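You operate a simulated robot arm through the tools that you are given. There is no shell and no other tool. Be economical: measure what you need, move in short steps, check, and stop when the job is done.

You are at the controls of a simulated robot arm. One attempt, no reset.

Task
Close up the trough's end, unlock it and start it forward.
Fine: end lid shut and latched before the power goes on; red disc down, then stop button once to clear the fault; yellow pin in its holder; start button once.
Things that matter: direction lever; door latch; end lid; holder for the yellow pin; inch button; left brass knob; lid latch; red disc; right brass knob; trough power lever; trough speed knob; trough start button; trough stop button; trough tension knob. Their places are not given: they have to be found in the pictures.

It is judged by the outcome, as a careful person would: the job done as asked, and still so three seconds after it is handed in. It fails if anything else is knocked over, pushed out of place, dropped, spilled or broken. Lids that push on must go on centred and level and be pressed home; caps that screw on are set level and turned clockwise until they are tight.

Robot
A 7-joint arm with a fingered hand, fixed in place. Base frame: the origin is at the foot of the arm, x ahead of it, y to its left, z up. Readings come in m, degrees, newtons and seconds.
With the tool pointing down near the work surface it reaches from about 0.24 to 0.34 m from the base axis. Its first joint turns from -166.0 to 166.0 degrees. Payload 4 kg.
The TCP is the grasp point between the finger pads, 0.026 m short of the fingertips. In the tool frame z runs along the fingers and y along their closing line. Largest opening 0.156 m; the body of the gripper starts 0.073 m behind the TCP. The gripper is a hand of 4 fingers: y runs from the thumb to the fingers, the wrist lies at [0, 0, -0.239] in the tool frame, and closing takes about 1.5 s.
Orientation is told as [roll, pitch, yaw] about the base's x, y, z axes, in that order, counted from this pose: with the fingers straight down and closing along the base's y, the tool's x points along the base's -x, its y along +y and its z along -z.

Tools
- The arm moves only by the tool play_rows. Its arguments are lists of equal length, an entry for each row: "delta_pos": the shift along the tool's x, y, z in m, a list of three; "rot": the turn, a rotation vector about the tool's x, y, z in degrees, a list of three. In form: {"delta_pos": [[x, y, z], ...], "rot": [[rx, ry, rz], ...]}. A call has 1 to 12 rows; each row shifts and turns the commanded pose from where the row before left it, along the tool's axes as they then stand. "fingers" is the opening, from 0 (shut) to 1 (fully open), set as the call begins (left out, the last holds). Each row takes 0.2 s and may step no farther than 0.05 m and 8.6 degrees from the row before; otherwise, or with a gripper value out of range, the whole call is refused. A pose out of reach is approached as far as the arm can. The call stops where the force on the tool passes 50 N (or 10 N more than at its start, if that is more) or the arm is blocked; 0.2 s more then pass. The fingers move at their own pace (about 0.072 m/s each) and stop on an object; they squeeze with about 27 N. The grip force told is the motor's: it shows also when the fingers shut on nothing. Time passes only in rows, and 0.2 s behind the last, so rows that do not move let the fingers close. It gives the time, the measured TCP pose, the force on the tool (base axes), the opening and the grip force at its end, in the units of the frame above (readings bear some noise), with the torque about the TCP (base axes, N m) and any sound that the robot's microphone picked up.
- Cameras (640 x 400 px; columns grow to the right, rows downward): "scene" is fixed at [0.0498, -0.6492, 1.4656]; the picture's right is [0.97, -0.22, 0.00], its down [-0.09, -0.40, -0.91] and it looks along [0.20, 0.89, -0.41] (base axes); focal length 334 px, centre (320, 200). "wrist" rides on the gripper at [0.058, -0.058, -0.091] in the tool frame; the picture's right is [0.71, 0.71, 0.00], its down [-0.53, 0.53, -0.67] and it looks along [-0.47, 0.47, 0.74] (tool axes); focal length 265 px, centre (320, 200).
- capture(camera): a new picture of that camera. The clock stands still meanwhile.
- curl_fingers(finger1, finger2, finger3, thumb_bend): sets how far each is bent, from 0 (flat) to 1 (curled in); at 0.3 the hand is open as for a grip, at 0.7 the pads meet at the TCP. One left out holds its place. A second passes; each finger stops where it meets its share of the squeeze, and holds until it gets a number again. A gripper value or a shape takes the hand back. It gives what a move gives, with no picture; readings hold the bend of each and the force on the fingers (four entries, about 0 where the hand has none), thumb and palm.
- preshape(shape): the hand has 4 fingers and takes this shape, open, in about a second: jaw (thumb against the fingers, like two jaws); tri (thumb and two fingers); tip (a fingertip pinch); poke (one finger out to press); point (the index stretched); flat (the hand flat); cup (the hand cupped); fist (a fist). The gripper value then closes the fingers along that shape, each until it touches; the sizes above hold for jaw. It gives what a move gives, with no picture.
- point_at(camera, pixels): for up to 12 pixels [column, row] of the newest picture of that camera ("zoom" is the newest enlarged one), the place [x, y, z] in the base frame of the surface seen there, good to about 0.002 m, but the place of the scene camera against the robot may be out by one fixed shift of up to 0.012 m in any direction. The clock stands still meanwhile.
- enlarge(camera, box): a new picture of the part [left, top, right, bottom] of that camera's present view, enlarged. The clock stands still meanwhile.
- hand_in(): hands the job in; it is judged then, once.

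Keep the steps short. Do not move on a guess: measure, check each grasp and each placing, and mend mistakes. In all there are 80 turns and 34 pictures (those below and enlarged ones count). Leave the gripper open and the arm clear of the work at the hand-in unless told otherwise, and finish with a single line.

The tools are called after ">>>" by a JSON object that holds its "op" and its "data". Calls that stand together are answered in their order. play_rows: Moves the arm, as the interface text tells. Its arguments: {"type":"object","properties":{"delta_pos":{"type":"array"},"rot":{"type":"array"},"fingers":{"type":"number"}},"required":["delta_pos","rot"]} The other tools are called the same way: preshape (shape) gives the hand a shape; curl_fingers (finger1, finger2, finger3, thumb_bend) moves the fingers one by one; capture (camera) takes a picture; point_at (camera, pixels) gives the place of the surface under pixels of a picture; enlarge (camera, box) takes an enlarged picture of a part of a camera's view; hand_in () hands the job in.

At the start:

```text
clock: 0.0
eef_pos: [0.3876, 0.1533, 1.2083]
tcp_rot: [0.0, 0.0, -0.1]
contact_force: [0.3, 0.1, -0.4]
ft_torque: [-0.01, -0.02, 0.01]
width: 0.1558
finger_force: 0.0
shape: jaw
bend: [0.3, 0.3, 0.3, 0.3]
finger forces: [0.0, 0.0, 0.0, 0.0, 0.0, 0.0]
```

scene: 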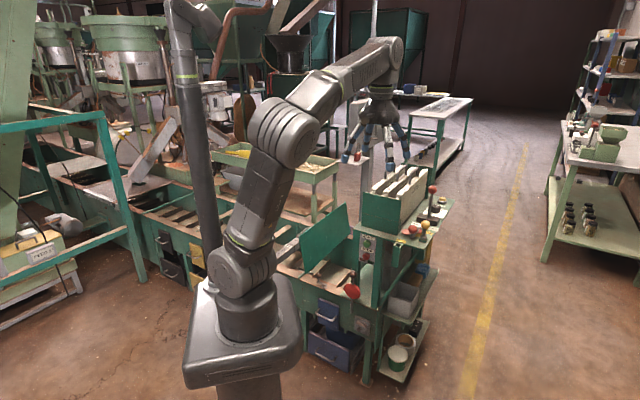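
wrist: 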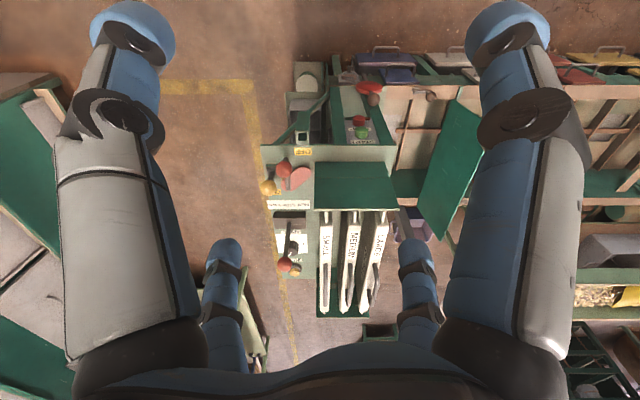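

I see a green trough with an open lid near (320,235) and a panel of controls near (420,230). I'll enlarge both areas.

>>> {"op": "enlarge", "data": {"camera": "scene", "box": [270, 170, 470, 295]}}

>>> {"op": "enlarge", "data": {"camera": "wrist", "box": [240, 50, 500, 212]}}

```text
3.20 times, centred on (370, 232) of scene
```

zoom: 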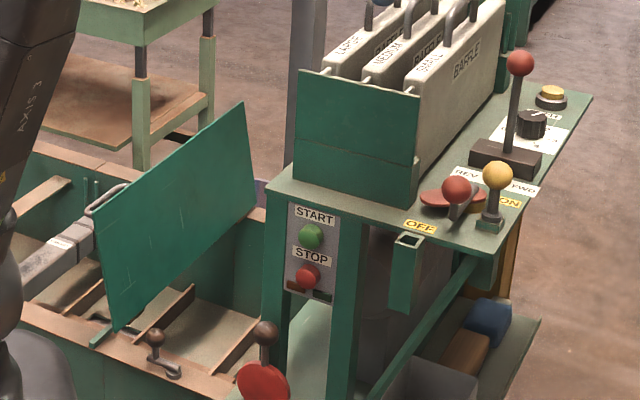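

```text
2.46 times, centred on (370, 131) of wrist
```

zoom: 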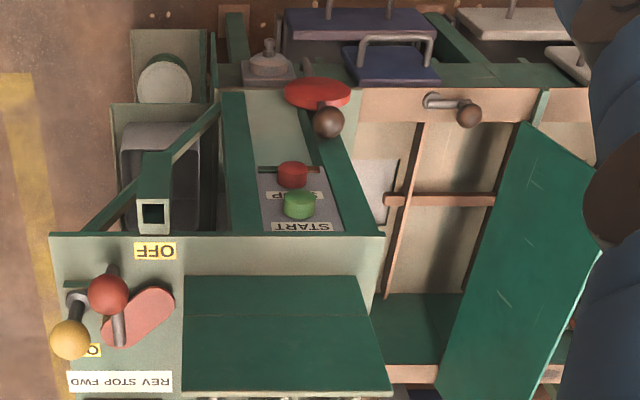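

The wrist zoom shows most of the controls, so I'll measure them in it: red ball, yellow ball, square tube hole, stop, start, disc, disc knob, latch ball, lid corners.

>>> {"op": "point_at", "data": {"camera": "zoom", "pixels": [[108, 294], [70, 338], [153, 213], [293, 172], [299, 202], [316, 92], [328, 122], [468, 114], [430, 101], [530, 130], [600, 250], [450, 385]]}}

>>> {"op": "point_at", "data": {"camera": "zoom", "pixels": [[150, 310], [75, 297], [112, 268], [118, 335], [155, 250], [95, 350], [545, 95], [400, 200], [365, 110], [120, 380], [168, 200], [140, 200]]}}

>>> {"op": "enlarge", "data": {"camera": "scene", "box": [380, 175, 470, 255]}}

>>> {"op": "enlarge", "data": {"camera": "scene", "box": [270, 240, 410, 330]}}

```text
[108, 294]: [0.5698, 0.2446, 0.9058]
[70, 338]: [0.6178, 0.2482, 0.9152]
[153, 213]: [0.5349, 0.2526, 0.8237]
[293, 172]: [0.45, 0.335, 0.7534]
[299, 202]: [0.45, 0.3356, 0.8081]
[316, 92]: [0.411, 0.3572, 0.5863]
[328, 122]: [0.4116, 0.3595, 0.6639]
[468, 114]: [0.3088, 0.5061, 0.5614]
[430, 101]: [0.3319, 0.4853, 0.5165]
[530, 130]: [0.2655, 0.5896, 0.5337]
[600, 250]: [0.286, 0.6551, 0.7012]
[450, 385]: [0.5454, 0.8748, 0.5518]
```

```text
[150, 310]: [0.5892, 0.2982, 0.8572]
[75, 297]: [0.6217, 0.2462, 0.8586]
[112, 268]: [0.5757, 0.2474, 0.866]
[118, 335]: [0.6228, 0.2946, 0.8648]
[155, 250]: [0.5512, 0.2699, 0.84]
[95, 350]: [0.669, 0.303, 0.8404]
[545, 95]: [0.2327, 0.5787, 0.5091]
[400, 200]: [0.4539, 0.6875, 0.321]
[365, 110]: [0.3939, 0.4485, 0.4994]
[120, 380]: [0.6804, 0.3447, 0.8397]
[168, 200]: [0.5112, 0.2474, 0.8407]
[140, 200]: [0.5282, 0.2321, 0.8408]
```

```text
5.00 times, centred on (425, 215) of scene
```

zoom: 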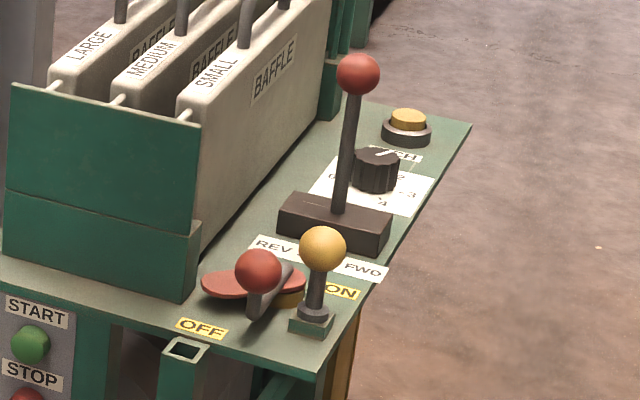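

```text
4.44 times, centred on (340, 285) of scene
```

zoom: 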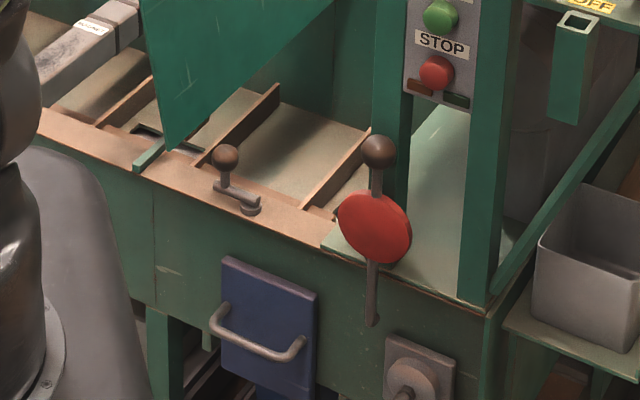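

The trough is turned about -40° in the base frame, and the yellow pin stands by the power lever. I'll measure the lid, latch, disc lever and buttons in the zoom, and the deck in the starting scene picture.

>>> {"op": "point_at", "data": {"camera": "zoom", "pixels": [[225, 157], [224, 178], [240, 195], [250, 209], [378, 150], [376, 185], [375, 225], [372, 315], [435, 72], [440, 15], [168, 140], [150, 155]]}}

>>> {"op": "point_at", "data": {"camera": "zoom", "pixels": [[60, 120], [210, 185], [310, 230], [310, 205], [200, 140], [265, 105], [345, 150], [575, 25], [408, 50], [467, 55], [420, 87], [456, 101]]}}

>>> {"op": "point_at", "data": {"camera": "scene", "pixels": [[432, 189], [429, 205], [426, 217], [436, 218], [444, 224], [440, 223], [444, 230], [437, 239], [444, 240], [432, 232], [417, 245], [407, 240]]}}

>>> {"op": "point_at", "data": {"camera": "scene", "pixels": [[432, 230], [432, 225], [424, 230], [441, 231], [301, 237], [345, 203], [348, 235], [307, 272], [325, 255], [434, 208], [448, 233], [430, 243]]}}

```text
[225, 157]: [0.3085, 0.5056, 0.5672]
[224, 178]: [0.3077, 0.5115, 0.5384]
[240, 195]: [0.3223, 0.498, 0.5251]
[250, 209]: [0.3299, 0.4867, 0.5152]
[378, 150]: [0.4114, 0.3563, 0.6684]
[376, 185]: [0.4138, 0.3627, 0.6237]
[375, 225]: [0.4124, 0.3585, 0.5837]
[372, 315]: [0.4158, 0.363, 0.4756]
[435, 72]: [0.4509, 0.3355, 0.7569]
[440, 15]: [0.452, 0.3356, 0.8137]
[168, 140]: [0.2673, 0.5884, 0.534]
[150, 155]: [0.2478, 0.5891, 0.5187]
```

```text
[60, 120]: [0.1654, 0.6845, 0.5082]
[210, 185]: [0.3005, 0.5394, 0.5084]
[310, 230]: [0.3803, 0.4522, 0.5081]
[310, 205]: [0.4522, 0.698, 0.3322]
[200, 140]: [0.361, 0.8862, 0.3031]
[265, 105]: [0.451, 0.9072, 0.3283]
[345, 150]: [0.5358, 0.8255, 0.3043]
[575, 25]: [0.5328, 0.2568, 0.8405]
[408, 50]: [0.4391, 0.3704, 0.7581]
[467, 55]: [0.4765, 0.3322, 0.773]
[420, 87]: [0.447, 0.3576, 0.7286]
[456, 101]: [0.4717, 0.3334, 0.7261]
```

```text
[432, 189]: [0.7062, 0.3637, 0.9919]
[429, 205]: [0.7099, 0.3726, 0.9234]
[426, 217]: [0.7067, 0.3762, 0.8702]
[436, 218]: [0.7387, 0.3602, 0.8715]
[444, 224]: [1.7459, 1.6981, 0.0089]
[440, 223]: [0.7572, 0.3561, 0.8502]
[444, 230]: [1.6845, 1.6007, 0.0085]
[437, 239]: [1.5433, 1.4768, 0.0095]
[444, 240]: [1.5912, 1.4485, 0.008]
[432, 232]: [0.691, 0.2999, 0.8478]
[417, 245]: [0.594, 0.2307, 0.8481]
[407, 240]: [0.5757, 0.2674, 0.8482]
```

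```text
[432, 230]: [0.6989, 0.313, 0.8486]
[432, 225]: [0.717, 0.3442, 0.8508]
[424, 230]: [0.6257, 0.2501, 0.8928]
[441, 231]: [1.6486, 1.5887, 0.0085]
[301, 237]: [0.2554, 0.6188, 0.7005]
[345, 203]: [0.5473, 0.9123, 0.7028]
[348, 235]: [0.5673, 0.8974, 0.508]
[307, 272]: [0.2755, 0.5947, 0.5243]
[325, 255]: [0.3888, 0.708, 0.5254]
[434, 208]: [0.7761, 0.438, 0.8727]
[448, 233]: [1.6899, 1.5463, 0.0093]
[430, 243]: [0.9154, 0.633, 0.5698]
```

The readings agree: the lid hinge runs along (0.71, 0.71) and the lid leans back slightly past vertical, so it needs pushing toward (0.71, -0.71). I'll set the poke shape in free air and find its fingertip.

>>> {"op": "preshape", "data": {"shape": "poke"}}

>>> {"op": "capture", "data": {"camera": "wrist"}}

```text
clock: 0.9
eef_pos: [0.3873, 0.1528, 1.207]
tcp_rot: [0.0, -0.1, 0.0]
contact_force: [-0.8, 0.4, -0.1]
ft_torque: [0.03, -0.01, 0.02]
width: 0.0
finger_force: 0.0
shape: poke
bend: [1.0, 1.0, 1.0, 0.91]
finger forces: [0.0, 0.0, 0.0, 0.0, 0.0, 0.1]
```

```text
27 pictures are left
```

wrist: 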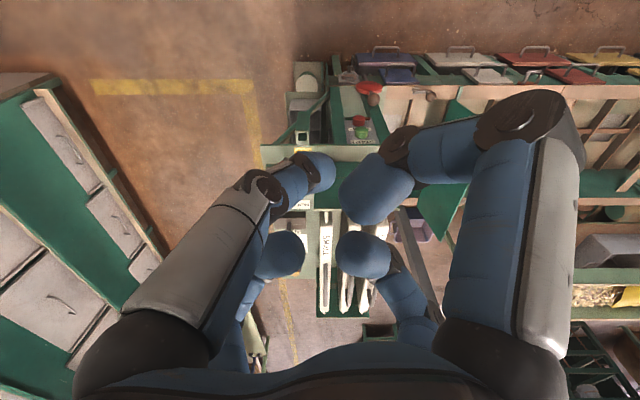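

The fingers are curled in; I'll measure the tips at (320,170), (375,190), (365,255), (285,255).

>>> {"op": "point_at", "data": {"camera": "wrist", "pixels": [[322, 170], [375, 190], [365, 255], [285, 255], [200, 240], [510, 190], [410, 300], [245, 310], [450, 150], [250, 195]]}}

>>> {"op": "play_rows", "data": {"delta_pos": [[0, 0, 0], [0, 0, 0], [0, 0, 0], [0, 0, 0]], "rot": [[0, 0, 0], [0, 0, 0], [0, 0, 0], [0, 0, 0]]}}

```text
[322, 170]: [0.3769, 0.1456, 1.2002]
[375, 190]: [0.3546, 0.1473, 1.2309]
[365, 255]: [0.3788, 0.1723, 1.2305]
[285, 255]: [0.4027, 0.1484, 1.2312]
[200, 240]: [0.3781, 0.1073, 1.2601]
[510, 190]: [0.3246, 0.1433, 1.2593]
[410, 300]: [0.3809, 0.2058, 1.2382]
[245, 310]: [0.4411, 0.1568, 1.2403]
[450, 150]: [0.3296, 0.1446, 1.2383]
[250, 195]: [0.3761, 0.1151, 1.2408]
```

```text
clock: 1.9
eef_pos: [0.3876, 0.1535, 1.2079]
tcp_rot: [-0.1, 0.0, 0.1]
contact_force: [0.0, 0.4, 0.9]
ft_torque: [0.02, 0.0, -0.01]
width: 0.0
finger_force: 0.0
shape: poke
bend: [1.0, 1.0, 1.0, 0.91]
finger forces: [0.1, 0.1, 0.0, 0.0, 0.0, 0.0]
```

The four fingers sit radially, and the poke tip is near the TCP axis about 0.012 beyond it. Before going behind the lid I'll check the grey object behind it at scene (290,247) and (304,231).

>>> {"op": "point_at", "data": {"camera": "scene", "pixels": [[290, 247], [300, 233], [304, 229], [308, 228], [296, 241], [282, 252], [300, 225], [278, 225]]}}

>>> {"op": "play_rows", "data": {"delta_pos": [[0, 0.05, 0], [0.02, 0.045, 0], [0.02, 0.045, 0], [0.02, 0.045, 0], [0.02, 0.045, 0], [0.02, 0.045, 0], [0.02, 0.045, 0], [0.02, 0.045, 0], [0.02, 0.045, 0], [0.02, 0.045, 0]], "rot": [[0, 0, 0], [0, 0, 0], [0, 0, 0], [0, 0, 0], [0, 0, 0], [0, 0, 0], [0, 0, 0], [0, 0, 0], [0, 0, 0], [0, 0, 0]]}}

```text
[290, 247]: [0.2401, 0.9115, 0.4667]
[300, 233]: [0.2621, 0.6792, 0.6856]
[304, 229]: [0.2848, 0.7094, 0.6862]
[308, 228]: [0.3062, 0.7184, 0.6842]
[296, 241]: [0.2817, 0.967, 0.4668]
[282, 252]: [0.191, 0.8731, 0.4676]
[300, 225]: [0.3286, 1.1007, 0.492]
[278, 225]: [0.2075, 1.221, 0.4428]
```

```text
clock: 4.1
eef_pos: [0.3019, 0.3054, 1.2101]
tcp_rot: [0.0, 0.0, -0.1]
contact_force: [0.5, 0.1, 0.8]
ft_torque: [0.03, -0.01, -0.03]
width: 0.0
finger_force: 0.0
shape: poke
bend: [1.0, 1.0, 1.0, 0.91]
finger forces: [0.0, 0.0, 0.0, 0.0, 0.0, 0.0]
out of reach, approached as far as the arm can: row 3, 4, 5, 6, 7, 8, 9, 10
```

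The grey loop at z≈0.68 is the lid's own handle on its back. Height limits reach here, so I'll go down a little and see which pose the next call starts from.

>>> {"op": "play_rows", "data": {"delta_pos": [[0, 0, 0.04], [0, 0, 0.04]], "rot": [[0, 0, 0], [0, 0, 0]]}}

```text
clock: 4.7
eef_pos: [0.2989, 0.3029, 1.1298]
tcp_rot: [0.0, -0.1, 0.0]
contact_force: [0.1, 0.2, 0.0]
ft_torque: [-0.02, -0.03, 0.0]
width: 0.0
finger_force: 0.0
shape: poke
bend: [1.0, 1.0, 1.0, 0.91]
finger forces: [0.0, 0.1, 0.1, 0.0, 0.0, 0.1]
```

Calls start from the real pose, which is useful. I'll go down to z≈0.92, then out toward the space behind the lid.

>>> {"op": "play_rows", "data": {"delta_pos": [[0, 0, 0.045], [0, 0, 0.045], [0, 0, 0.045], [0, 0, 0.045], [0.015, 0.045, 0.0], [0.015, 0.045, 0], [0.015, 0.045, 0], [0.015, 0.045, 0], [0.015, 0.045, 0], [0.015, 0.045, 0], [0.01, 0.03, 0]], "rot": [[0, 0, 0], [0, 0, 0], [0, 0, 0], [0, 0, 0], [0, 0, 0], [0, 0, 0], [0, 0, 0], [0, 0, 0], [0, 0, 0], [0, 0, 0], [0, 0, 0]]}}

```text
clock: 7.1
eef_pos: [0.1676, 0.3647, 1.0062]
tcp_rot: [0.2, 0.0, -0.1]
contact_force: [-0.8, -0.1, -0.4]
ft_torque: [-0.03, -0.01, 0.02]
width: 0.0
finger_force: 0.0
shape: poke
bend: [1.0, 1.0, 1.0, 0.91]
finger forces: [0.0, 0.0, 0.0, 0.0, 0.0, 0.0]
out of reach, approached as far as the arm can: row 5, 6, 7, 8, 9, 10, 11
```

Tool-down reach ends near 0.42 m, so the farther controls need the tool tilted outward. I'll tilt about 50° toward the machine, direction (0.71, 0.71).

>>> {"op": "play_rows", "data": {"delta_pos": [[0, 0, 0], [0, 0, 0], [0, 0, 0], [0, 0, 0], [0, 0, 0], [0, 0, 0]], "rot": [[-5.9, -5.9, 0], [-5.9, -5.9, 0], [-5.9, -5.9, 0], [-5.9, -5.9, 0], [-5.9, -5.9, 0], [-5.9, -5.9, 0]]}}

```text
clock: 8.7
eef_pos: [0.1789, 0.3657, 1.0163]
tcp_rot: [40.2, -33.2, -5.5]
contact_force: [1.0, -0.9, -0.6]
ft_torque: [0.01, 0.03, 0.02]
width: 0.0
finger_force: 0.0
shape: poke
bend: [1.0, 1.0, 1.0, 0.91]
finger forces: [0.0, 0.0, 0.0, 0.0, 0.0, 0.1]
out of reach, approached as far as the arm can: row 3, 4, 5, 6
stopped in row 6: the arm was blocked; the commanded pose is now the measured one
```

The tilt was reached apart from a small block, probably a joint limit. Next I'll roll the hand about its own axis so its x runs along the trough, and move out along the tool a little.

>>> {"op": "play_rows", "data": {"delta_pos": [[0, 0, 0.02], [0, 0, 0.02], [0, 0, 0.02], [0, 0, 0.02], [0, 0, 0.02], [0, 0, 0.02]], "rot": [[0, 0, 8.3], [0, 0, 8.3], [0, 0, 8.3], [0, 0, 8.3], [0, 0, 8.3], [0, 0, 8.3]]}}

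```text
clock: 10.3
eef_pos: [0.3837, 0.322, 0.9451]
tcp_rot: [52.3, 2.9, -35.7]
contact_force: [0.3, -0.3, -1.0]
ft_torque: [0.0, -0.01, 0.03]
width: 0.0003
finger_force: 0.1
shape: poke
bend: [1.0, 1.0, 1.0, 0.91]
finger forces: [0.0, 0.0, 0.0, 0.1, 0.0, 0.0]
out of reach, approached as far as the arm can: row 1, 2, 3, 4, 5, 6
stopped in row 6: the arm was blocked; the commanded pose is now the measured one
```

The arm ended at (0.384, 0.322, 0.945), off the expected path. I'll look at its configuration.

>>> {"op": "capture", "data": {"camera": "scene"}}

```text
26 pictures are left
```

scene: 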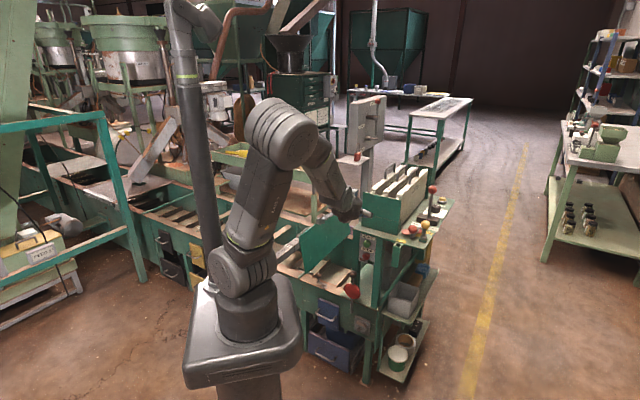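

The arm now has a natural elbow-up posture. I'll measure its shoulder, elbow and base to learn its reach.

>>> {"op": "point_at", "data": {"camera": "scene", "pixels": [[205, 360], [240, 265], [248, 300], [283, 125], [340, 200], [315, 160], [358, 212], [250, 190]]}}

```text
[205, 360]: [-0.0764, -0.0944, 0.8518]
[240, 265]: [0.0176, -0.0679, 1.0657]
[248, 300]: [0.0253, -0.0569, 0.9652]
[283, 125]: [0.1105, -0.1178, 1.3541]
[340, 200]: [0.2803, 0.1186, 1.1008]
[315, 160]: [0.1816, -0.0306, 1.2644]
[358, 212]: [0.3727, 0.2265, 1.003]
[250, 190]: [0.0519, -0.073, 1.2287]
```

The base plate is at z≈0.85 and the shoulder at about 1.06, so the machine lies lower and further out. I'll swing left round to azimuth ~70°, keeping the tilt, to come up beside the lid.

>>> {"op": "play_rows", "data": {"delta_pos": [[0.033, 0, 0.0095], [0.033, 0, 0.0095], [0.033, 0, 0.0095], [0.033, 0, 0.0095], [0.033, 0, 0.0095], [0.033, 0, 0.0095], [0.033, 0, 0.0095], [0.033, 0, 0.0095]], "rot": [[0, 1.58, -1.22], [0, 1.58, -1.22], [0, 1.58, -1.22], [0, 1.58, -1.22], [0, 1.58, -1.22], [0, 1.58, -1.22], [0, 1.58, -1.22], [0, 1.58, -1.22]]}}

```text
clock: 12.1
eef_pos: [0.2672, 0.4152, 0.898]
tcp_rot: [53.1, 3.0, -19.3]
contact_force: [-0.2, 0.1, 0.0]
ft_torque: [-0.03, -0.02, 0.02]
width: 0.0
finger_force: 0.1
shape: poke
bend: [1.0, 1.0, 1.0, 0.91]
finger forces: [0.1, 0.0, 0.0, 0.0, 0.1, 0.0]
out of reach, approached as far as the arm can: row 1, 2, 3, 4, 5, 6, 7, 8
```

The radius isn't growing as commanded. I'll try a short extension straight along the tool axis to see whether that is a real limit.

>>> {"op": "play_rows", "data": {"delta_pos": [[0, 0, 0.015], [0, 0, 0.015], [0, 0, 0.015], [0, 0, 0.015]], "rot": [[0, 0, 0], [0, 0, 0], [0, 0, 0], [0, 0, 0]]}}

>>> {"op": "capture", "data": {"camera": "scene"}}

```text
clock: 13.1
eef_pos: [0.2823, 0.416, 0.8991]
tcp_rot: [53.1, 2.8, -19.8]
contact_force: [-0.3, 0.4, -0.3]
ft_torque: [-0.01, 0.03, 0.03]
width: 0.0
finger_force: 0.1
shape: poke
bend: [1.0, 1.0, 1.0, 0.91]
finger forces: [0.0, 0.0, 0.0, 0.0, 0.0, 0.0]
out of reach, approached as far as the arm can: row 1, 2, 3, 4
```

```text
25 pictures are left
```

scene: 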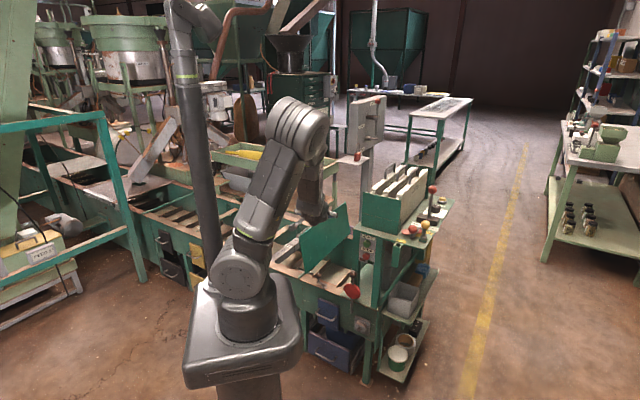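

The elbow is skewed off to the right while the hand is folded left. I'll measure the elbow and wrist to see how to unfold it.

>>> {"op": "point_at", "data": {"camera": "scene", "pixels": [[303, 112], [290, 125], [323, 120], [260, 200], [240, 265], [312, 180], [318, 210], [270, 235]]}}

```text
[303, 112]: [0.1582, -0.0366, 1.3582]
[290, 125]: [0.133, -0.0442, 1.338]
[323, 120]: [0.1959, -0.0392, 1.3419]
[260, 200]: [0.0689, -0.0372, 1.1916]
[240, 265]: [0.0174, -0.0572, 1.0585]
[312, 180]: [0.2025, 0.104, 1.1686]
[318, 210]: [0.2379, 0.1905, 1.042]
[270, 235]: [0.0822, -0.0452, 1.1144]
```

Only radial extension is blocked, which suggests a wrist or forearm joint is at its limit because of the hand roll. I'll undo the roll (negative about tool z) in place.

>>> {"op": "play_rows", "data": {"delta_pos": [[0, 0, 0], [0, 0, 0], [0, 0, 0], [0, 0, 0], [0, 0, 0], [0, 0, 0]], "rot": [[0, 0, -8.3], [0, 0, -8.3], [0, 0, -8.3], [0, 0, -8.3], [0, 0, -8.3], [0, 0, -8.3]]}}

>>> {"op": "play_rows", "data": {"delta_pos": [[0, 0, 0.015], [0, 0, 0.015], [0, 0, 0.015], [0, 0, 0.015]], "rot": [[0, 0, 0], [0, 0, 0], [0, 0, 0], [0, 0, 0]]}}

```text
clock: 14.5
eef_pos: [0.28, 0.4154, 0.8999]
tcp_rot: [42.5, -35.3, 14.4]
contact_force: [0.0, 0.1, -0.7]
ft_torque: [-0.01, 0.02, 0.0]
width: 0.0
finger_force: 0.2
shape: poke
bend: [1.0, 1.0, 1.0, 0.91]
finger forces: [0.0, 0.0, 0.1, 0.0, 0.0, 0.0]
```

```text
clock: 15.5
eef_pos: [0.2927, 0.4168, 0.8983]
tcp_rot: [42.8, -35.3, 14.4]
contact_force: [-0.4, 0.2, -0.5]
ft_torque: [0.01, 0.0, 0.02]
width: 0.0
finger_force: 0.0
shape: poke
bend: [1.0, 1.0, 1.0, 0.91]
finger forces: [0.0, 0.0, 0.1, 0.0, 0.0, 0.1]
out of reach, approached as far as the arm can: row 1, 2, 3, 4
```

Rolling back works without effect on the limit. I'll tilt the tool further toward horizontal in place, then try extending again.

>>> {"op": "play_rows", "data": {"delta_pos": [[0, 0, 0], [0, 0, 0], [0, 0, 0]], "rot": [[-5.6, -5.8, 0], [-5.6, -5.8, 0], [-5.6, -5.8, 0]]}}

>>> {"op": "play_rows", "data": {"delta_pos": [[0, 0, 0.02], [0, 0, 0.02], [0, 0, 0.02]], "rot": [[0, 0, 0], [0, 0, 0], [0, 0, 0]]}}

```text
clock: 16.3
eef_pos: [0.2925, 0.4178, 0.8986]
tcp_rot: [72.1, -44.7, -4.8]
contact_force: [0.7, 0.2, 0.3]
ft_torque: [0.03, -0.04, 0.03]
width: 0.0
finger_force: 0.0
shape: poke
bend: [1.0, 1.0, 1.0, 0.91]
finger forces: [0.0, 0.0, 0.1, 0.0, 0.0, 0.1]
```

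```text
clock: 17.1
eef_pos: [0.3099, 0.4731, 0.8843]
tcp_rot: [72.2, -44.7, -4.7]
contact_force: [-0.3, 0.6, -0.1]
ft_torque: [-0.01, 0.02, 0.02]
width: 0.0003
finger_force: 0.0
shape: poke
bend: [1.0, 1.0, 1.0, 0.91]
finger forces: [0.0, 0.1, 0.1, 0.0, 0.1, 0.1]
```

A flatter tool lets it extend, since the wrist won't bend below the forearm line. I'll try the point shape for a longer probe and look.

>>> {"op": "preshape", "data": {"shape": "point"}}

>>> {"op": "capture", "data": {"camera": "wrist"}}

```text
clock: 18.0
eef_pos: [0.3097, 0.4715, 0.8852]
tcp_rot: [72.2, -44.6, -4.7]
contact_force: [0.5, 0.8, 0.0]
ft_torque: [-0.01, 0.03, -0.04]
width: 0.15
finger_force: 0.0
shape: point
bend: [0.7, 1.0, 1.0, 0.79]
finger forces: [0.1, 0.0, 0.0, 0.0, 0.0, 0.0]
```

```text
24 pictures are left
```

wrist: 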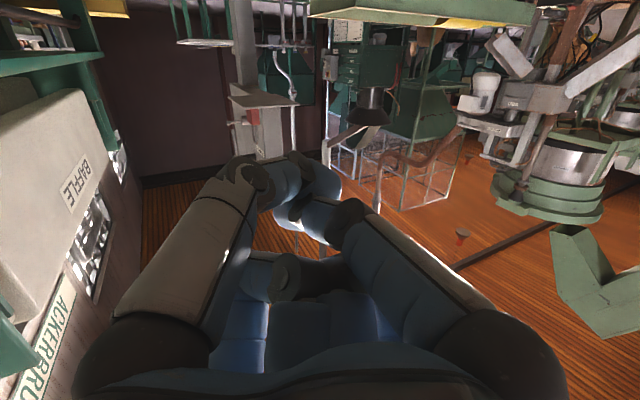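

Fingers may still be moving; let time pass and read the bends.

>>> {"op": "play_rows", "data": {"delta_pos": [[0, 0, 0], [0, 0, 0], [0, 0, 0]], "rot": [[0, 0, 0], [0, 0, 0], [0, 0, 0]]}}

>>> {"op": "curl_fingers", "data": {"finger1": 0.25, "finger2": 1.0, "finger3": 1.0, "thumb_bend": 1.0}}

>>> {"op": "capture", "data": {"camera": "wrist"}}

```text
clock: 18.8
eef_pos: [0.3109, 0.4716, 0.8839]
tcp_rot: [72.2, -44.7, -4.7]
contact_force: [0.4, -1.0, -0.1]
ft_torque: [0.05, 0.01, 0.0]
width: 0.15
finger_force: 0.1
shape: point
bend: [0.7, 1.0, 1.0, 0.79]
finger forces: [0.0, 0.1, 0.1, 0.1, 0.0, 0.0]
```

```text
clock: 19.8
eef_pos: [0.3098, 0.4719, 0.8837]
tcp_rot: [72.2, -44.7, -4.7]
contact_force: [-0.1, -0.4, 0.4]
ft_torque: [-0.01, -0.02, 0.01]
width: 0.0103
finger_force: 0.1
shape: fingers
bend: [0.7, 1.0, 1.0, 0.8]
finger forces: [0.0, 0.0, 0.0, 0.1, 0.0, 0.1]
```

```text
23 pictures are left
```

wrist: 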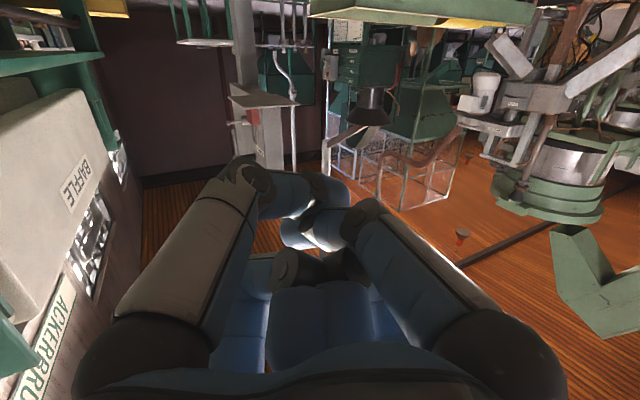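

The fingers interlock in that shape. I'll go back to jaw and shut it, which makes a firm four-finger stub reaching 0.026 beyond the TCP.

>>> {"op": "preshape", "data": {"shape": "jaw"}}

>>> {"op": "play_rows", "data": {"delta_pos": [[0, 0, 0], [0, 0, 0], [0, 0, 0], [0, 0, 0], [0, 0, 0], [0, 0, 0], [0, 0, 0], [0, 0, 0]], "rot": [[0, 0, 0], [0, 0, 0], [0, 0, 0], [0, 0, 0], [0, 0, 0], [0, 0, 0], [0, 0, 0], [0, 0, 0]], "fingers": 0}}

>>> {"op": "capture", "data": {"camera": "wrist"}}

```text
clock: 20.7
eef_pos: [0.3099, 0.4726, 0.8849]
tcp_rot: [72.2, -44.7, -4.7]
contact_force: [-0.2, -0.5, -0.2]
ft_torque: [0.01, -0.01, -0.01]
width: 0.1559
finger_force: 0.2
shape: jaw
bend: [0.3, 0.3, 0.3, 0.3]
finger forces: [0.1, 0.0, 0.1, 0.0, 0.0, 0.1]
```

```text
clock: 22.5
eef_pos: [0.3087, 0.4722, 0.8847]
tcp_rot: [72.2, -44.7, -4.8]
contact_force: [-0.1, -0.3, 0.4]
ft_torque: [-0.01, 0.03, 0.01]
width: 0.0
finger_force: 26.8
shape: jaw
bend: [0.7, 0.7, 0.7, 0.7]
finger forces: [0.1, 0.1, 0.0, 0.0, 0.0, 0.1]
```

```text
22 pictures are left
```

wrist: 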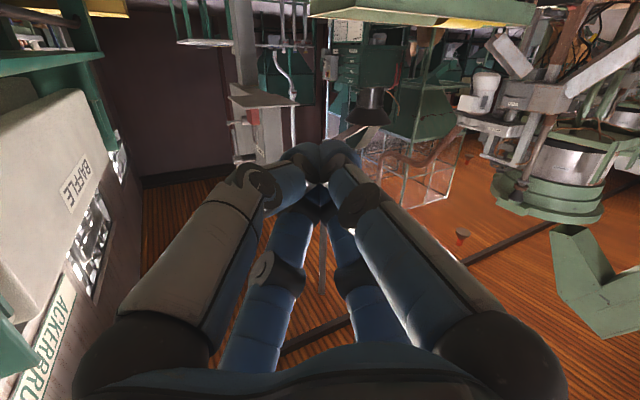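

The closed stub is good. Now I'll move down-left to (0.17, 0.62, 0.70), just in front of and behind the lid's free corner.

>>> {"op": "play_rows", "data": {"delta_pos": [[0.0297, 0.0022, 0.0172], [0.0297, 0.0022, 0.0172], [0.0297, 0.0022, 0.0172], [0.0297, 0.0022, 0.0172], [0.0297, 0.0022, 0.0172], [0.0297, 0.0022, 0.0172], [0.0297, 0.0022, 0.0172], [0.0297, 0.0022, 0.0172]], "rot": [[0, 0, 0], [0, 0, 0], [0, 0, 0], [0, 0, 0], [0, 0, 0], [0, 0, 0], [0, 0, 0], [0, 0, 0]]}}

```text
clock: 24.3
eef_pos: [0.2627, 0.4432, 0.7959]
tcp_rot: [71.8, -44.7, -4.4]
contact_force: [-0.6, -0.8, 0.1]
ft_torque: [-0.02, -0.02, 0.01]
width: 0.0001
finger_force: 26.7
shape: jaw
bend: [0.7, 0.7, 0.7, 0.7]
finger forces: [0.0, 0.1, 0.0, 0.1, 0.1, 0.1]
out of reach, approached as far as the arm can: row 1, 2, 3, 4, 5, 6, 7, 8
```

Blocked again, and it even drew inwards. I'll test single base directions: pure left (-u), then pure outward, each 0.02–0.04 m.

>>> {"op": "play_rows", "data": {"delta_pos": [[0.0108, 0.0142, 0.009], [0.0108, 0.0142, 0.009]], "rot": [[0, 0, 0], [0, 0, 0]]}}

>>> {"op": "play_rows", "data": {"delta_pos": [[-0.0092, -0.004, 0.0173], [-0.0092, -0.004, 0.0173]], "rot": [[0, 0, 0], [0, 0, 0]]}}

>>> {"op": "capture", "data": {"camera": "scene"}}

```text
clock: 24.9
eef_pos: [0.2486, 0.4454, 0.8122]
tcp_rot: [71.9, -44.7, -4.5]
contact_force: [-0.6, 1.2, 0.1]
ft_torque: [0.0, -0.04, 0.01]
width: 0.0
finger_force: 26.9
shape: jaw
bend: [0.7, 0.7, 0.7, 0.7]
finger forces: [0.1, 0.0, 0.1, 0.0, 0.0, 0.0]
out of reach, approached as far as the arm can: row 1, 2
```

```text
clock: 25.5
eef_pos: [0.282, 0.4648, 0.8174]
tcp_rot: [71.9, -44.7, -4.5]
contact_force: [-0.2, -0.6, -0.6]
ft_torque: [-0.01, -0.01, 0.04]
width: 0.0
finger_force: 26.6
shape: jaw
bend: [0.7, 0.7, 0.7, 0.7]
finger forces: [0.0, 0.0, 0.0, 0.1, 0.0, 0.0]
out of reach, approached as far as the arm can: row 1, 2
```

```text
21 pictures are left
```

scene: 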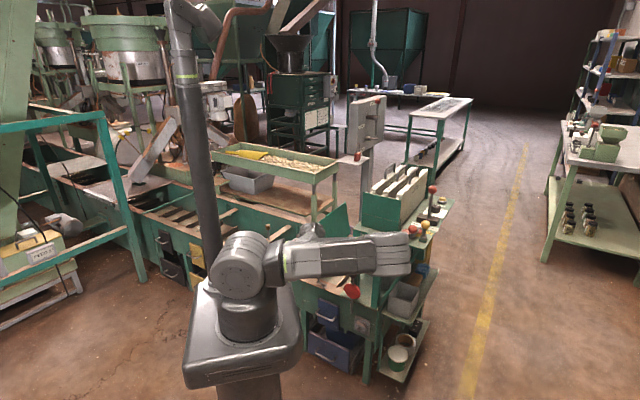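

The elbow has dropped far right toward the deck, so I need to undo this posture. I'll lift the hand and draw it in first, so that I can line the arm up straight ahead and then swing it round as a whole.

>>> {"op": "play_rows", "data": {"delta_pos": [[-0.0203, 0.0219, -0.018], [-0.0203, 0.0219, -0.018], [-0.0203, 0.0219, -0.018], [-0.0203, 0.0219, -0.018], [-0.0203, 0.0219, -0.018], [-0.0203, 0.0219, -0.018]], "rot": [[0, 0, 0], [0, 0, 0], [0, 0, 0], [0, 0, 0], [0, 0, 0], [0, 0, 0]]}}

>>> {"op": "capture", "data": {"camera": "scene"}}

```text
clock: 26.9
eef_pos: [0.2647, 0.422, 1.0185]
tcp_rot: [71.8, -44.7, -4.5]
contact_force: [0.5, 0.1, 0.8]
ft_torque: [0.0, -0.01, -0.02]
width: 0.0
finger_force: 27.1
shape: jaw
bend: [0.7, 0.7, 0.7, 0.7]
finger forces: [0.1, 0.0, 0.0, 0.0, 0.0, 0.0]
out of reach, approached as far as the arm can: row 4, 5, 6
```

```text
20 pictures are left
```

scene: 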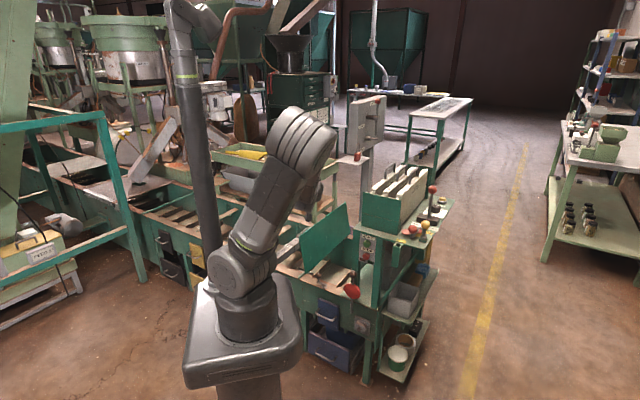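

The shoulder joint doesn't seem to have turned. I'll check where the grey pole on the left stands before swinging left as one rigid rotation.

>>> {"op": "point_at", "data": {"camera": "scene", "pixels": [[190, 110], [200, 180], [212, 250], [178, 20], [300, 120], [235, 262], [255, 210], [322, 165]]}}

```text
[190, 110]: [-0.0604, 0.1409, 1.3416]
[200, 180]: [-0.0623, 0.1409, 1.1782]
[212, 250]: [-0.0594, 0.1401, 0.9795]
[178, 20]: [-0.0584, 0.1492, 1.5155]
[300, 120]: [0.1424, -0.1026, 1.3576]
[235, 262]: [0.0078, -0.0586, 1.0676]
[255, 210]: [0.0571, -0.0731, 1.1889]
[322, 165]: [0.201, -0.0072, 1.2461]
```

The pole stands at (-0.06, 0.15), azimuth 112°, so turning to 65–75° is free. I'll do the rigid swing of +20° and see whether the whole arm turns.

>>> {"op": "play_rows", "data": {"delta_pos": [[0.0274, 0.0319, 0.0108], [0.0274, 0.0319, 0.0108], [0.0274, 0.0319, 0.0108], [0.0274, 0.0319, 0.0108]], "rot": [[-3.5, 3.4, -1.1], [-3.5, 3.4, -1.1], [-3.5, 3.4, -1.1], [-3.5, 3.4, -1.1]]}}

>>> {"op": "capture", "data": {"camera": "scene"}}

```text
clock: 27.9
eef_pos: [0.109, 0.4964, 1.02]
tcp_rot: [71.8, -44.6, 15.5]
contact_force: [-0.2, 0.4, 0.5]
ft_torque: [-0.01, 0.01, -0.02]
width: 0.0001
finger_force: 27.0
shape: jaw
bend: [0.7, 0.7, 0.7, 0.7]
finger forces: [0.1, 0.0, 0.0, 0.1, 0.1, 0.0]
```

```text
19 pictures are left
```

scene: 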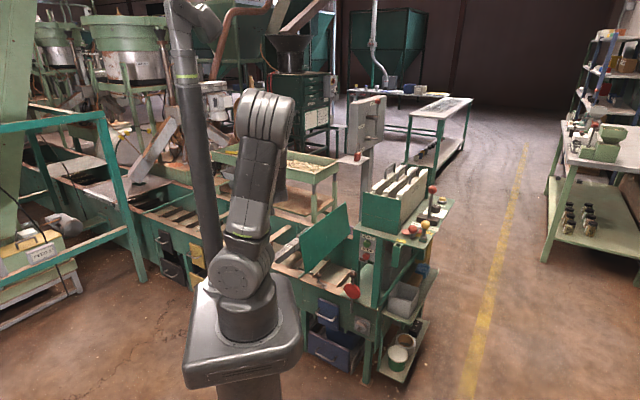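

The whole arm swings with the base joint when position and orientation turn together. The earlier fault was tilting past the straight wrist, which skewed the elbow. I'll untilt back to tool-down at about the starting radius and height, now at azimuth ~65°, to recover a clean posture.

>>> {"op": "play_rows", "data": {"delta_pos": [[-0.0149, 0.0057, -0.0168], [-0.0132, 0.004, -0.0187], [-0.0112, 0.0021, -0.0202], [-0.0094, 0.0003, -0.0212], [-0.0072, -0.0017, -0.022], [-0.0049, -0.0039, -0.0223], [-0.0027, -0.006, -0.0222], [-0.0006, -0.008, -0.0218], [0.0014, -0.01, -0.0209], [0.0035, -0.012, -0.0196]], "rot": [[5.4, 5.63, 0], [5.4, 5.63, 0], [5.4, 5.63, 0], [5.4, 5.63, 0], [5.4, 5.63, 0], [5.4, 5.63, 0], [5.4, 5.63, 0], [5.4, 5.63, 0], [5.4, 5.63, 0], [5.4, 5.63, 0]]}}

>>> {"op": "capture", "data": {"camera": "scene"}}

```text
clock: 30.1
eef_pos: [0.1742, 0.3544, 1.1951]
tcp_rot: [-0.6, 0.5, 48.5]
contact_force: [0.0, 0.0, 1.0]
ft_torque: [0.01, -0.02, -0.05]
width: 0.0
finger_force: 26.3
shape: jaw
bend: [0.7, 0.7, 0.7, 0.7]
finger forces: [0.1, 0.0, 0.0, 0.0, 0.1, 0.0]
out of reach, approached as far as the arm can: row 10
```

```text
18 pictures are left
```

scene: 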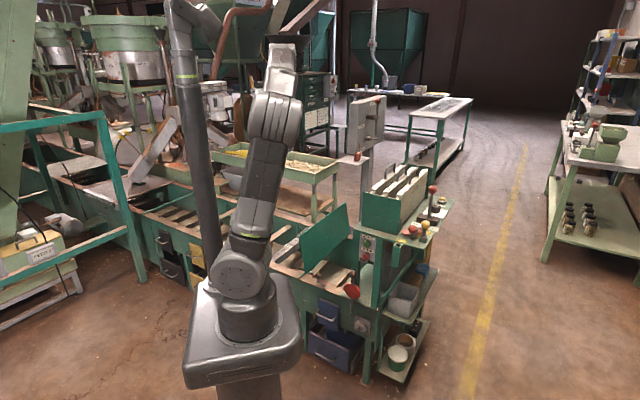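

Posture recovered: tool down at radius 0.395, height 1.195. I'll measure the elbow, wrist head and shoulder for the true link geometry.

>>> {"op": "point_at", "data": {"camera": "scene", "pixels": [[265, 105], [285, 120], [300, 115], [283, 55], [283, 70], [290, 90], [262, 190], [237, 265], [250, 240], [275, 135]]}}

```text
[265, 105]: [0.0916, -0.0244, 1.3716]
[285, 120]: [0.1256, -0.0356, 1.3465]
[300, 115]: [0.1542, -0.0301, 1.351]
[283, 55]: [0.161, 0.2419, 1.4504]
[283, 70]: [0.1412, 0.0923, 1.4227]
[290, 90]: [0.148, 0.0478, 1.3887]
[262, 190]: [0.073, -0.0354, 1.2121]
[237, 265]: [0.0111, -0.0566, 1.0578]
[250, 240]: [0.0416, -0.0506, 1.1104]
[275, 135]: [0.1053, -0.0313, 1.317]
```

The elbow still sits at azimuth ~10° against the hand's 64°. From this clean posture I'll tilt the hand outward about the wrist by 40° (no straight-wrist crossing here) to see how far out it gets.

>>> {"op": "play_rows", "data": {"delta_pos": [[-0.0322, 0.009, 0.0], [-0.0322, 0.009, 0], [-0.0322, 0.009, 0], [-0.0322, 0.009, 0], [-0.0322, 0.009, 0]], "rot": [[-2.14, -7.7, 0], [-2.14, -7.7, 0], [-2.14, -7.7, 0], [-2.14, -7.7, 0], [-2.14, -7.7, 0]]}}

>>> {"op": "play_rows", "data": {"delta_pos": [[0, 0, 0.03], [0, 0, 0.03], [0, 0, 0.03], [0, 0, 0.03]], "rot": [[0, 0, 0], [0, 0, 0], [0, 0, 0], [0, 0, 0]]}}

```text
clock: 31.3
eef_pos: [0.2412, 0.4975, 1.2386]
tcp_rot: [11.9, -37.7, 44.7]
contact_force: [-0.2, -0.3, 0.0]
ft_torque: [0.0, -0.01, -0.01]
width: 0.0
finger_force: 27.1
shape: jaw
bend: [0.7, 0.7, 0.7, 0.7]
finger forces: [0.1, 0.0, 0.0, 0.0, 0.0, 0.0]
```

```text
clock: 32.3
eef_pos: [0.2552, 0.5009, 1.2169]
tcp_rot: [11.8, -37.7, 44.7]
contact_force: [0.1, 0.9, 0.3]
ft_torque: [0.03, 0.01, 0.03]
width: 0.0
finger_force: 26.8
shape: jaw
bend: [0.7, 0.7, 0.7, 0.7]
finger forces: [0.1, 0.0, 0.0, 0.0, 0.0, 0.1]
out of reach, approached as far as the arm can: row 1, 2, 3, 4
```

The pattern fits the last joint sitting at its roll limit: every + roll failed while − rolls were free. I'll roll the hand a good way in the free direction (about -66° round tool z), then try extending again.

>>> {"op": "play_rows", "data": {"delta_pos": [[0, 0, -0.005], [0, 0, -0.005], [0, 0, 0], [0, 0, 0], [0, 0, 0], [0, 0, 0], [0, 0, 0], [0, 0, 0]], "rot": [[0, 0, -8.3], [0, 0, -8.3], [0, 0, -8.3], [0, 0, -8.3], [0, 0, -8.3], [0, 0, -8.3], [0, 0, -8.3], [0, 0, -8.3]]}}

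>>> {"op": "play_rows", "data": {"delta_pos": [[0, 0, 0.025], [0, 0, 0.025], [0, 0, 0.025], [0, 0, 0.025], [0, 0, 0.025], [0, 0, 0.025]], "rot": [[0, 0, 0], [0, 0, 0], [0, 0, 0], [0, 0, 0], [0, 0, 0], [0, 0, 0]]}}

>>> {"op": "capture", "data": {"camera": "scene"}}

```text
clock: 34.1
eef_pos: [0.2517, 0.4939, 1.2248]
tcp_rot: [-32.5, -23.1, 122.0]
contact_force: [-0.5, 0.4, 0.5]
ft_torque: [0.01, 0.01, 0.01]
width: 0.0001
finger_force: 27.2
shape: jaw
bend: [0.7, 0.7, 0.7, 0.7]
finger forces: [0.0, 0.0, 0.0, 0.0, 0.0, 0.0]
```

```text
clock: 35.5
eef_pos: [0.2579, 0.5021, 1.2016]
tcp_rot: [-32.6, -23.2, 122.0]
contact_force: [-0.5, -0.3, -0.2]
ft_torque: [0.01, 0.01, 0.0]
width: 0.0001
finger_force: 26.4
shape: jaw
bend: [0.7, 0.7, 0.7, 0.7]
finger forces: [0.0, 0.0, 0.0, 0.0, 0.1, 0.0]
out of reach, approached as far as the arm can: row 1, 2, 3, 4, 5, 6
```

```text
17 pictures are left
```

scene: 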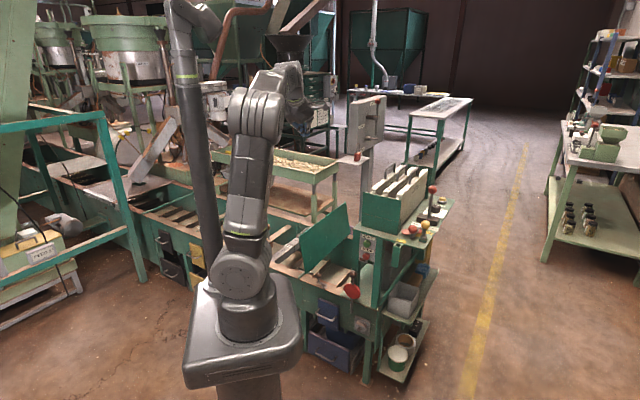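

Rolling was free and the elbow shifted, but straight extension still stops here. I'll measure the joints in this posture.

>>> {"op": "point_at", "data": {"camera": "scene", "pixels": [[240, 105], [256, 110], [272, 110], [280, 75], [295, 85], [303, 108], [248, 190], [237, 268], [250, 150], [300, 75]]}}

>>> {"op": "enlarge", "data": {"camera": "scene", "box": [170, 40, 350, 340]}}

```text
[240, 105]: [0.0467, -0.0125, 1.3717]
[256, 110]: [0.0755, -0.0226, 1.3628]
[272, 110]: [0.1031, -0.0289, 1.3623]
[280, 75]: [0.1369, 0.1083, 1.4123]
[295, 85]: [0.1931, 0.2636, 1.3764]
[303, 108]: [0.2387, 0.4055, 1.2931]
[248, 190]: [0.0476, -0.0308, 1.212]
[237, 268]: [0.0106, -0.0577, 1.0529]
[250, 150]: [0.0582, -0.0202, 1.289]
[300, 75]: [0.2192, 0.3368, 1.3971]
```

```text
1.33 times, centred on (260, 190) of scene
```

zoom: 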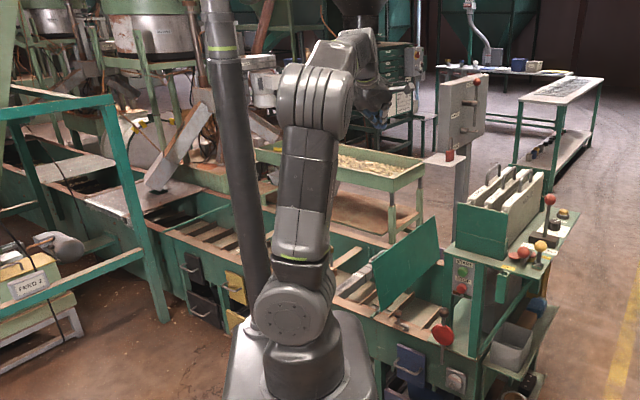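

The upper arm's lean plane lies well right of the hand, so outward motion has no leverage. The cure: swing the hand rigidly right to about azimuth -25°, stretch the arm out there so it straightens in one plane, then swing it back as a whole. All at z≈1.2, above everything.

>>> {"op": "play_rows", "data": {"delta_pos": [[0.039, -0.0282, -0.0018], [0.039, -0.0282, -0.0018], [0.039, -0.0282, -0.0018], [0.039, -0.0282, -0.0018], [0.039, -0.0282, -0.0018], [0.039, -0.0282, -0.0018], [0.039, -0.0282, -0.0018], [0.039, -0.0282, -0.0018], [0.039, -0.0282, -0.0018], [0.039, -0.0282, -0.0018], [0.039, -0.0282, -0.0018], [0.039, -0.0282, -0.0018]], "rot": [[1.93, 2.43, 3.79], [1.93, 2.43, 3.79], [1.93, 2.43, 3.79], [1.93, 2.43, 3.79], [1.93, 2.43, 3.79], [1.93, 2.43, 3.79], [1.93, 2.43, 3.79], [1.93, 2.43, 3.79], [1.93, 2.43, 3.79], [1.93, 2.43, 3.79], [1.93, 2.43, 3.79], [1.93, 2.43, 3.79]]}}

>>> {"op": "play_rows", "data": {"delta_pos": [[0.039, -0.0282, -0.0018], [0.039, -0.0282, -0.0018], [0.039, -0.0282, -0.0018], [0.039, -0.0282, -0.0018]], "rot": [[1.93, 2.43, 3.79], [1.93, 2.43, 3.79], [1.93, 2.43, 3.79], [1.93, 2.43, 3.79]]}}

>>> {"op": "play_rows", "data": {"delta_pos": [[0, 0, 0.02], [0, 0, 0.02], [0, 0, 0.02], [0, 0, 0.02], [0, 0, 0.02], [0, 0, 0.02]], "rot": [[0, 0, 0], [0, 0, 0], [0, 0, 0], [0, 0, 0], [0, 0, 0], [0, 0, 0]]}}

>>> {"op": "capture", "data": {"camera": "scene"}}

```text
clock: 38.1
eef_pos: [0.5625, 0.0406, 1.203]
tcp_rot: [-32.7, -23.1, 63.2]
contact_force: [0.0, -0.5, -0.2]
ft_torque: [-0.02, -0.01, -0.01]
width: 0.0001
finger_force: 27.5
shape: jaw
bend: [0.7, 0.7, 0.7, 0.7]
finger forces: [0.0, 0.1, 0.0, 0.0, 0.0, 0.1]
```

```text
clock: 39.1
eef_pos: [0.5419, -0.1524, 1.2041]
tcp_rot: [-32.7, -23.2, 43.7]
contact_force: [0.0, -0.5, 0.9]
ft_torque: [0.0, -0.03, 0.01]
width: 0.0
finger_force: 26.6
shape: jaw
bend: [0.7, 0.7, 0.7, 0.7]
finger forces: [0.0, 0.0, 0.0, 0.0, 0.0, 0.1]
```

```text
clock: 40.5
eef_pos: [0.614, -0.1702, 1.1109]
tcp_rot: [-32.7, -23.1, 43.7]
contact_force: [0.2, 0.2, 0.5]
ft_torque: [0.02, 0.03, -0.04]
width: 0.0
finger_force: 26.1
shape: jaw
bend: [0.7, 0.7, 0.7, 0.7]
finger forces: [0.0, 0.1, 0.0, 0.0, 0.0, 0.0]
```

```text
15 pictures are left
```

scene: 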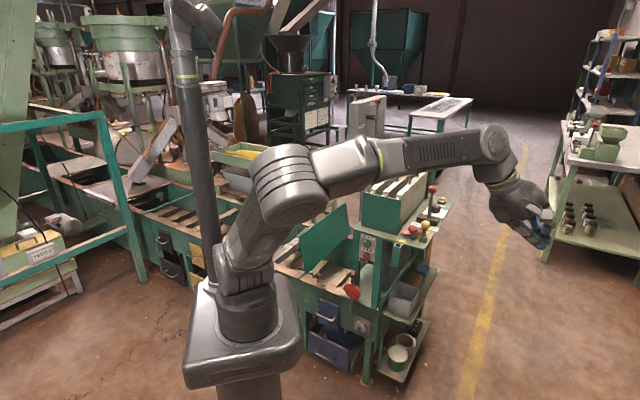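

The stretch worked: the arm is now straight in one plane, radius 0.64. In this empty space I'll test going down to the lid's distance and height (radius 0.68, z 0.75) before swinging back.

>>> {"op": "play_rows", "data": {"delta_pos": [[0.012, 0.0151, 0.0307], [0.012, 0.0151, 0.0307], [0.012, 0.0151, 0.0307], [0.012, 0.0151, 0.0307], [0.012, 0.0151, 0.0307], [0.012, 0.0151, 0.0307], [0.012, 0.0151, 0.0307], [0.012, 0.0151, 0.0307], [0.012, 0.0151, 0.0307], [0.012, 0.0151, 0.0307]], "rot": [[0, 0, 0], [0, 0, 0], [0, 0, 0], [0, 0, 0], [0, 0, 0], [0, 0, 0], [0, 0, 0], [0, 0, 0], [0, 0, 0], [0, 0, 0]]}}

```text
clock: 42.7
eef_pos: [0.6563, -0.1814, 0.7509]
tcp_rot: [-32.7, -23.1, 43.7]
contact_force: [0.0, 0.4, 0.4]
ft_torque: [0.02, 0.01, 0.01]
width: 0.0
finger_force: 26.6
shape: jaw
bend: [0.7, 0.7, 0.7, 0.7]
finger forces: [0.1, 0.0, 0.0, 0.0, 0.0, 0.0]
```

Full reach works now. I'll roll the hand so its x points right (camera on top), lift to z≈1.13 at radius 0.58, then swing left in one plane to azimuth ~70°.

>>> {"op": "play_rows", "data": {"delta_pos": [[0, 0, 0], [0, 0, 0], [0, 0, 0], [0, 0, 0], [0, 0, 0]], "rot": [[0, 0, -7.68], [0, 0, -7.68], [0, 0, -7.68], [0, 0, -7.68], [0, 0, -7.68]]}}

>>> {"op": "play_rows", "data": {"delta_pos": [[0, -0.0181, -0.0397], [0, -0.0181, -0.0397], [0, -0.0181, -0.0397], [0, -0.0181, -0.0397], [0, -0.0181, -0.0397], [0, -0.0181, -0.0397], [0, -0.0181, -0.0397], [0, -0.0181, -0.0397], [0, -0.0181, -0.0397]], "rot": [[0, 0, 0], [0, 0, 0], [0, 0, 0], [0, 0, 0], [0, 0, 0], [0, 0, 0], [0, 0, 0], [0, 0, 0], [0, 0, 0]]}}

>>> {"op": "play_rows", "data": {"delta_pos": [[-0.0455, 0.0014, -0.0011], [-0.0455, 0.0014, -0.0011], [-0.0455, 0.0014, -0.0011], [-0.0455, 0.0014, -0.0011], [-0.0455, 0.0014, -0.0011], [-0.0455, 0.0014, -0.0011], [-0.0455, 0.0014, -0.0011], [-0.0455, 0.0014, -0.0011], [-0.0455, 0.0014, -0.0011], [-0.0455, 0.0014, -0.0011]], "rot": [[0, -2.85, -3.48], [0, -2.85, -3.48], [0, -2.85, -3.48], [0, -2.85, -3.48], [0, -2.85, -3.48], [0, -2.85, -3.48], [0, -2.85, -3.48], [0, -2.85, -3.48], [0, -2.85, -3.48], [0, -2.85, -3.48]]}}

```text
clock: 43.9
eef_pos: [0.6565, -0.1828, 0.7511]
tcp_rot: [-39.1, 0.1, 75.3]
contact_force: [0.2, 0.0, 0.2]
ft_torque: [-0.01, 0.02, -0.05]
width: 0.0
finger_force: 26.8
shape: jaw
bend: [0.7, 0.7, 0.7, 0.7]
finger forces: [0.0, 0.0, 0.0, 0.0, 0.0, 0.0]
```

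```text
clock: 45.9
eef_pos: [0.5597, -0.1536, 1.133]
tcp_rot: [-39.2, 0.2, 75.2]
contact_force: [0.1, 0.7, 0.0]
ft_torque: [0.03, -0.01, 0.01]
width: 0.0
finger_force: 27.5
shape: jaw
bend: [0.7, 0.7, 0.7, 0.7]
finger forces: [0.0, 0.1, 0.0, 0.1, 0.0, 0.0]
```

```text
clock: 48.1
eef_pos: [0.5002, 0.2835, 1.1305]
tcp_rot: [-39.1, 0.1, 120.2]
contact_force: [-0.2, 0.1, 0.0]
ft_torque: [-0.01, 0.01, -0.02]
width: 0.0
finger_force: 27.0
shape: jaw
bend: [0.7, 0.7, 0.7, 0.7]
finger forces: [0.2, 0.1, 0.1, 0.0, 0.1, 0.0]
```

Clean: orientation now reads (-39, 0, yaw) with pointing azimuth = yaw − 90. I'll continue the swing to azimuth ~70°.

>>> {"op": "play_rows", "data": {"delta_pos": [[-0.0455, 0.0014, -0.0011], [-0.0455, 0.0014, -0.0011], [-0.0455, 0.0014, -0.0011], [-0.0455, 0.0014, -0.0011], [-0.0455, 0.0014, -0.0011], [-0.0455, 0.0014, -0.0011], [-0.0455, 0.0014, -0.0011], [-0.0455, 0.0014, -0.0011], [-0.0455, 0.0014, -0.0011], [-0.0455, 0.0014, -0.0011]], "rot": [[0, -2.85, -3.48], [0, -2.85, -3.48], [0, -2.85, -3.48], [0, -2.85, -3.48], [0, -2.85, -3.48], [0, -2.85, -3.48], [0, -2.85, -3.48], [0, -2.85, -3.48], [0, -2.85, -3.48], [0, -2.85, -3.48]]}}

>>> {"op": "capture", "data": {"camera": "wrist"}}

```text
clock: 50.3
eef_pos: [0.1572, 0.5332, 1.1611]
tcp_rot: [-39.2, -0.1, 165.2]
contact_force: [0.6, 0.5, 0.0]
ft_torque: [-0.03, 0.02, 0.02]
width: 0.0
finger_force: 27.6
shape: jaw
bend: [0.7, 0.7, 0.7, 0.7]
finger forces: [0.0, 0.0, 0.0, 0.0, 0.0, 0.1]
out of reach, approached as far as the arm can: row 7, 8, 10
```

```text
14 pictures are left
```

wrist: 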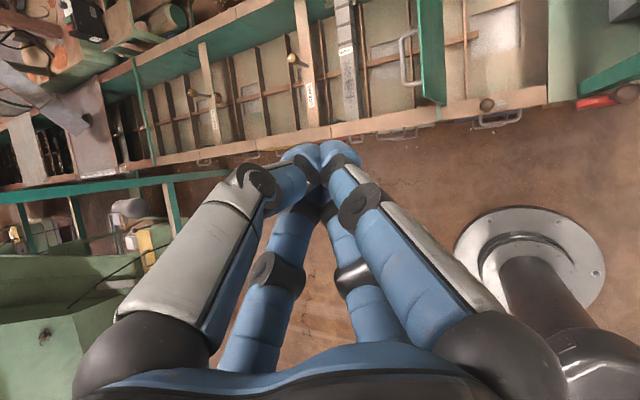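

I see the lid edge-on at (430,50), its handle at (407,58) and latch at (487,104). Measuring them with this wrist view.

>>> {"op": "point_at", "data": {"camera": "wrist", "pixels": [[428, 95], [420, 30], [443, 98], [442, 50], [404, 78], [404, 40], [487, 104], [470, 112], [430, 105], [414, 95], [445, 108], [500, 60]]}}

```text
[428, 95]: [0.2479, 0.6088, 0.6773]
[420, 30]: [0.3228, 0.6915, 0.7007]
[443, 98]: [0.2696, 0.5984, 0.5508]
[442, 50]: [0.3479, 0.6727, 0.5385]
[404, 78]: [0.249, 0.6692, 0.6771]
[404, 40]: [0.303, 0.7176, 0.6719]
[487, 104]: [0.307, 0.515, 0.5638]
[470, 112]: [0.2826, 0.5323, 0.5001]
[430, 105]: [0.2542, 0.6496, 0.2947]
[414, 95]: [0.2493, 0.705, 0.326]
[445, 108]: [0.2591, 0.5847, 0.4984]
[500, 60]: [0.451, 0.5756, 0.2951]
```

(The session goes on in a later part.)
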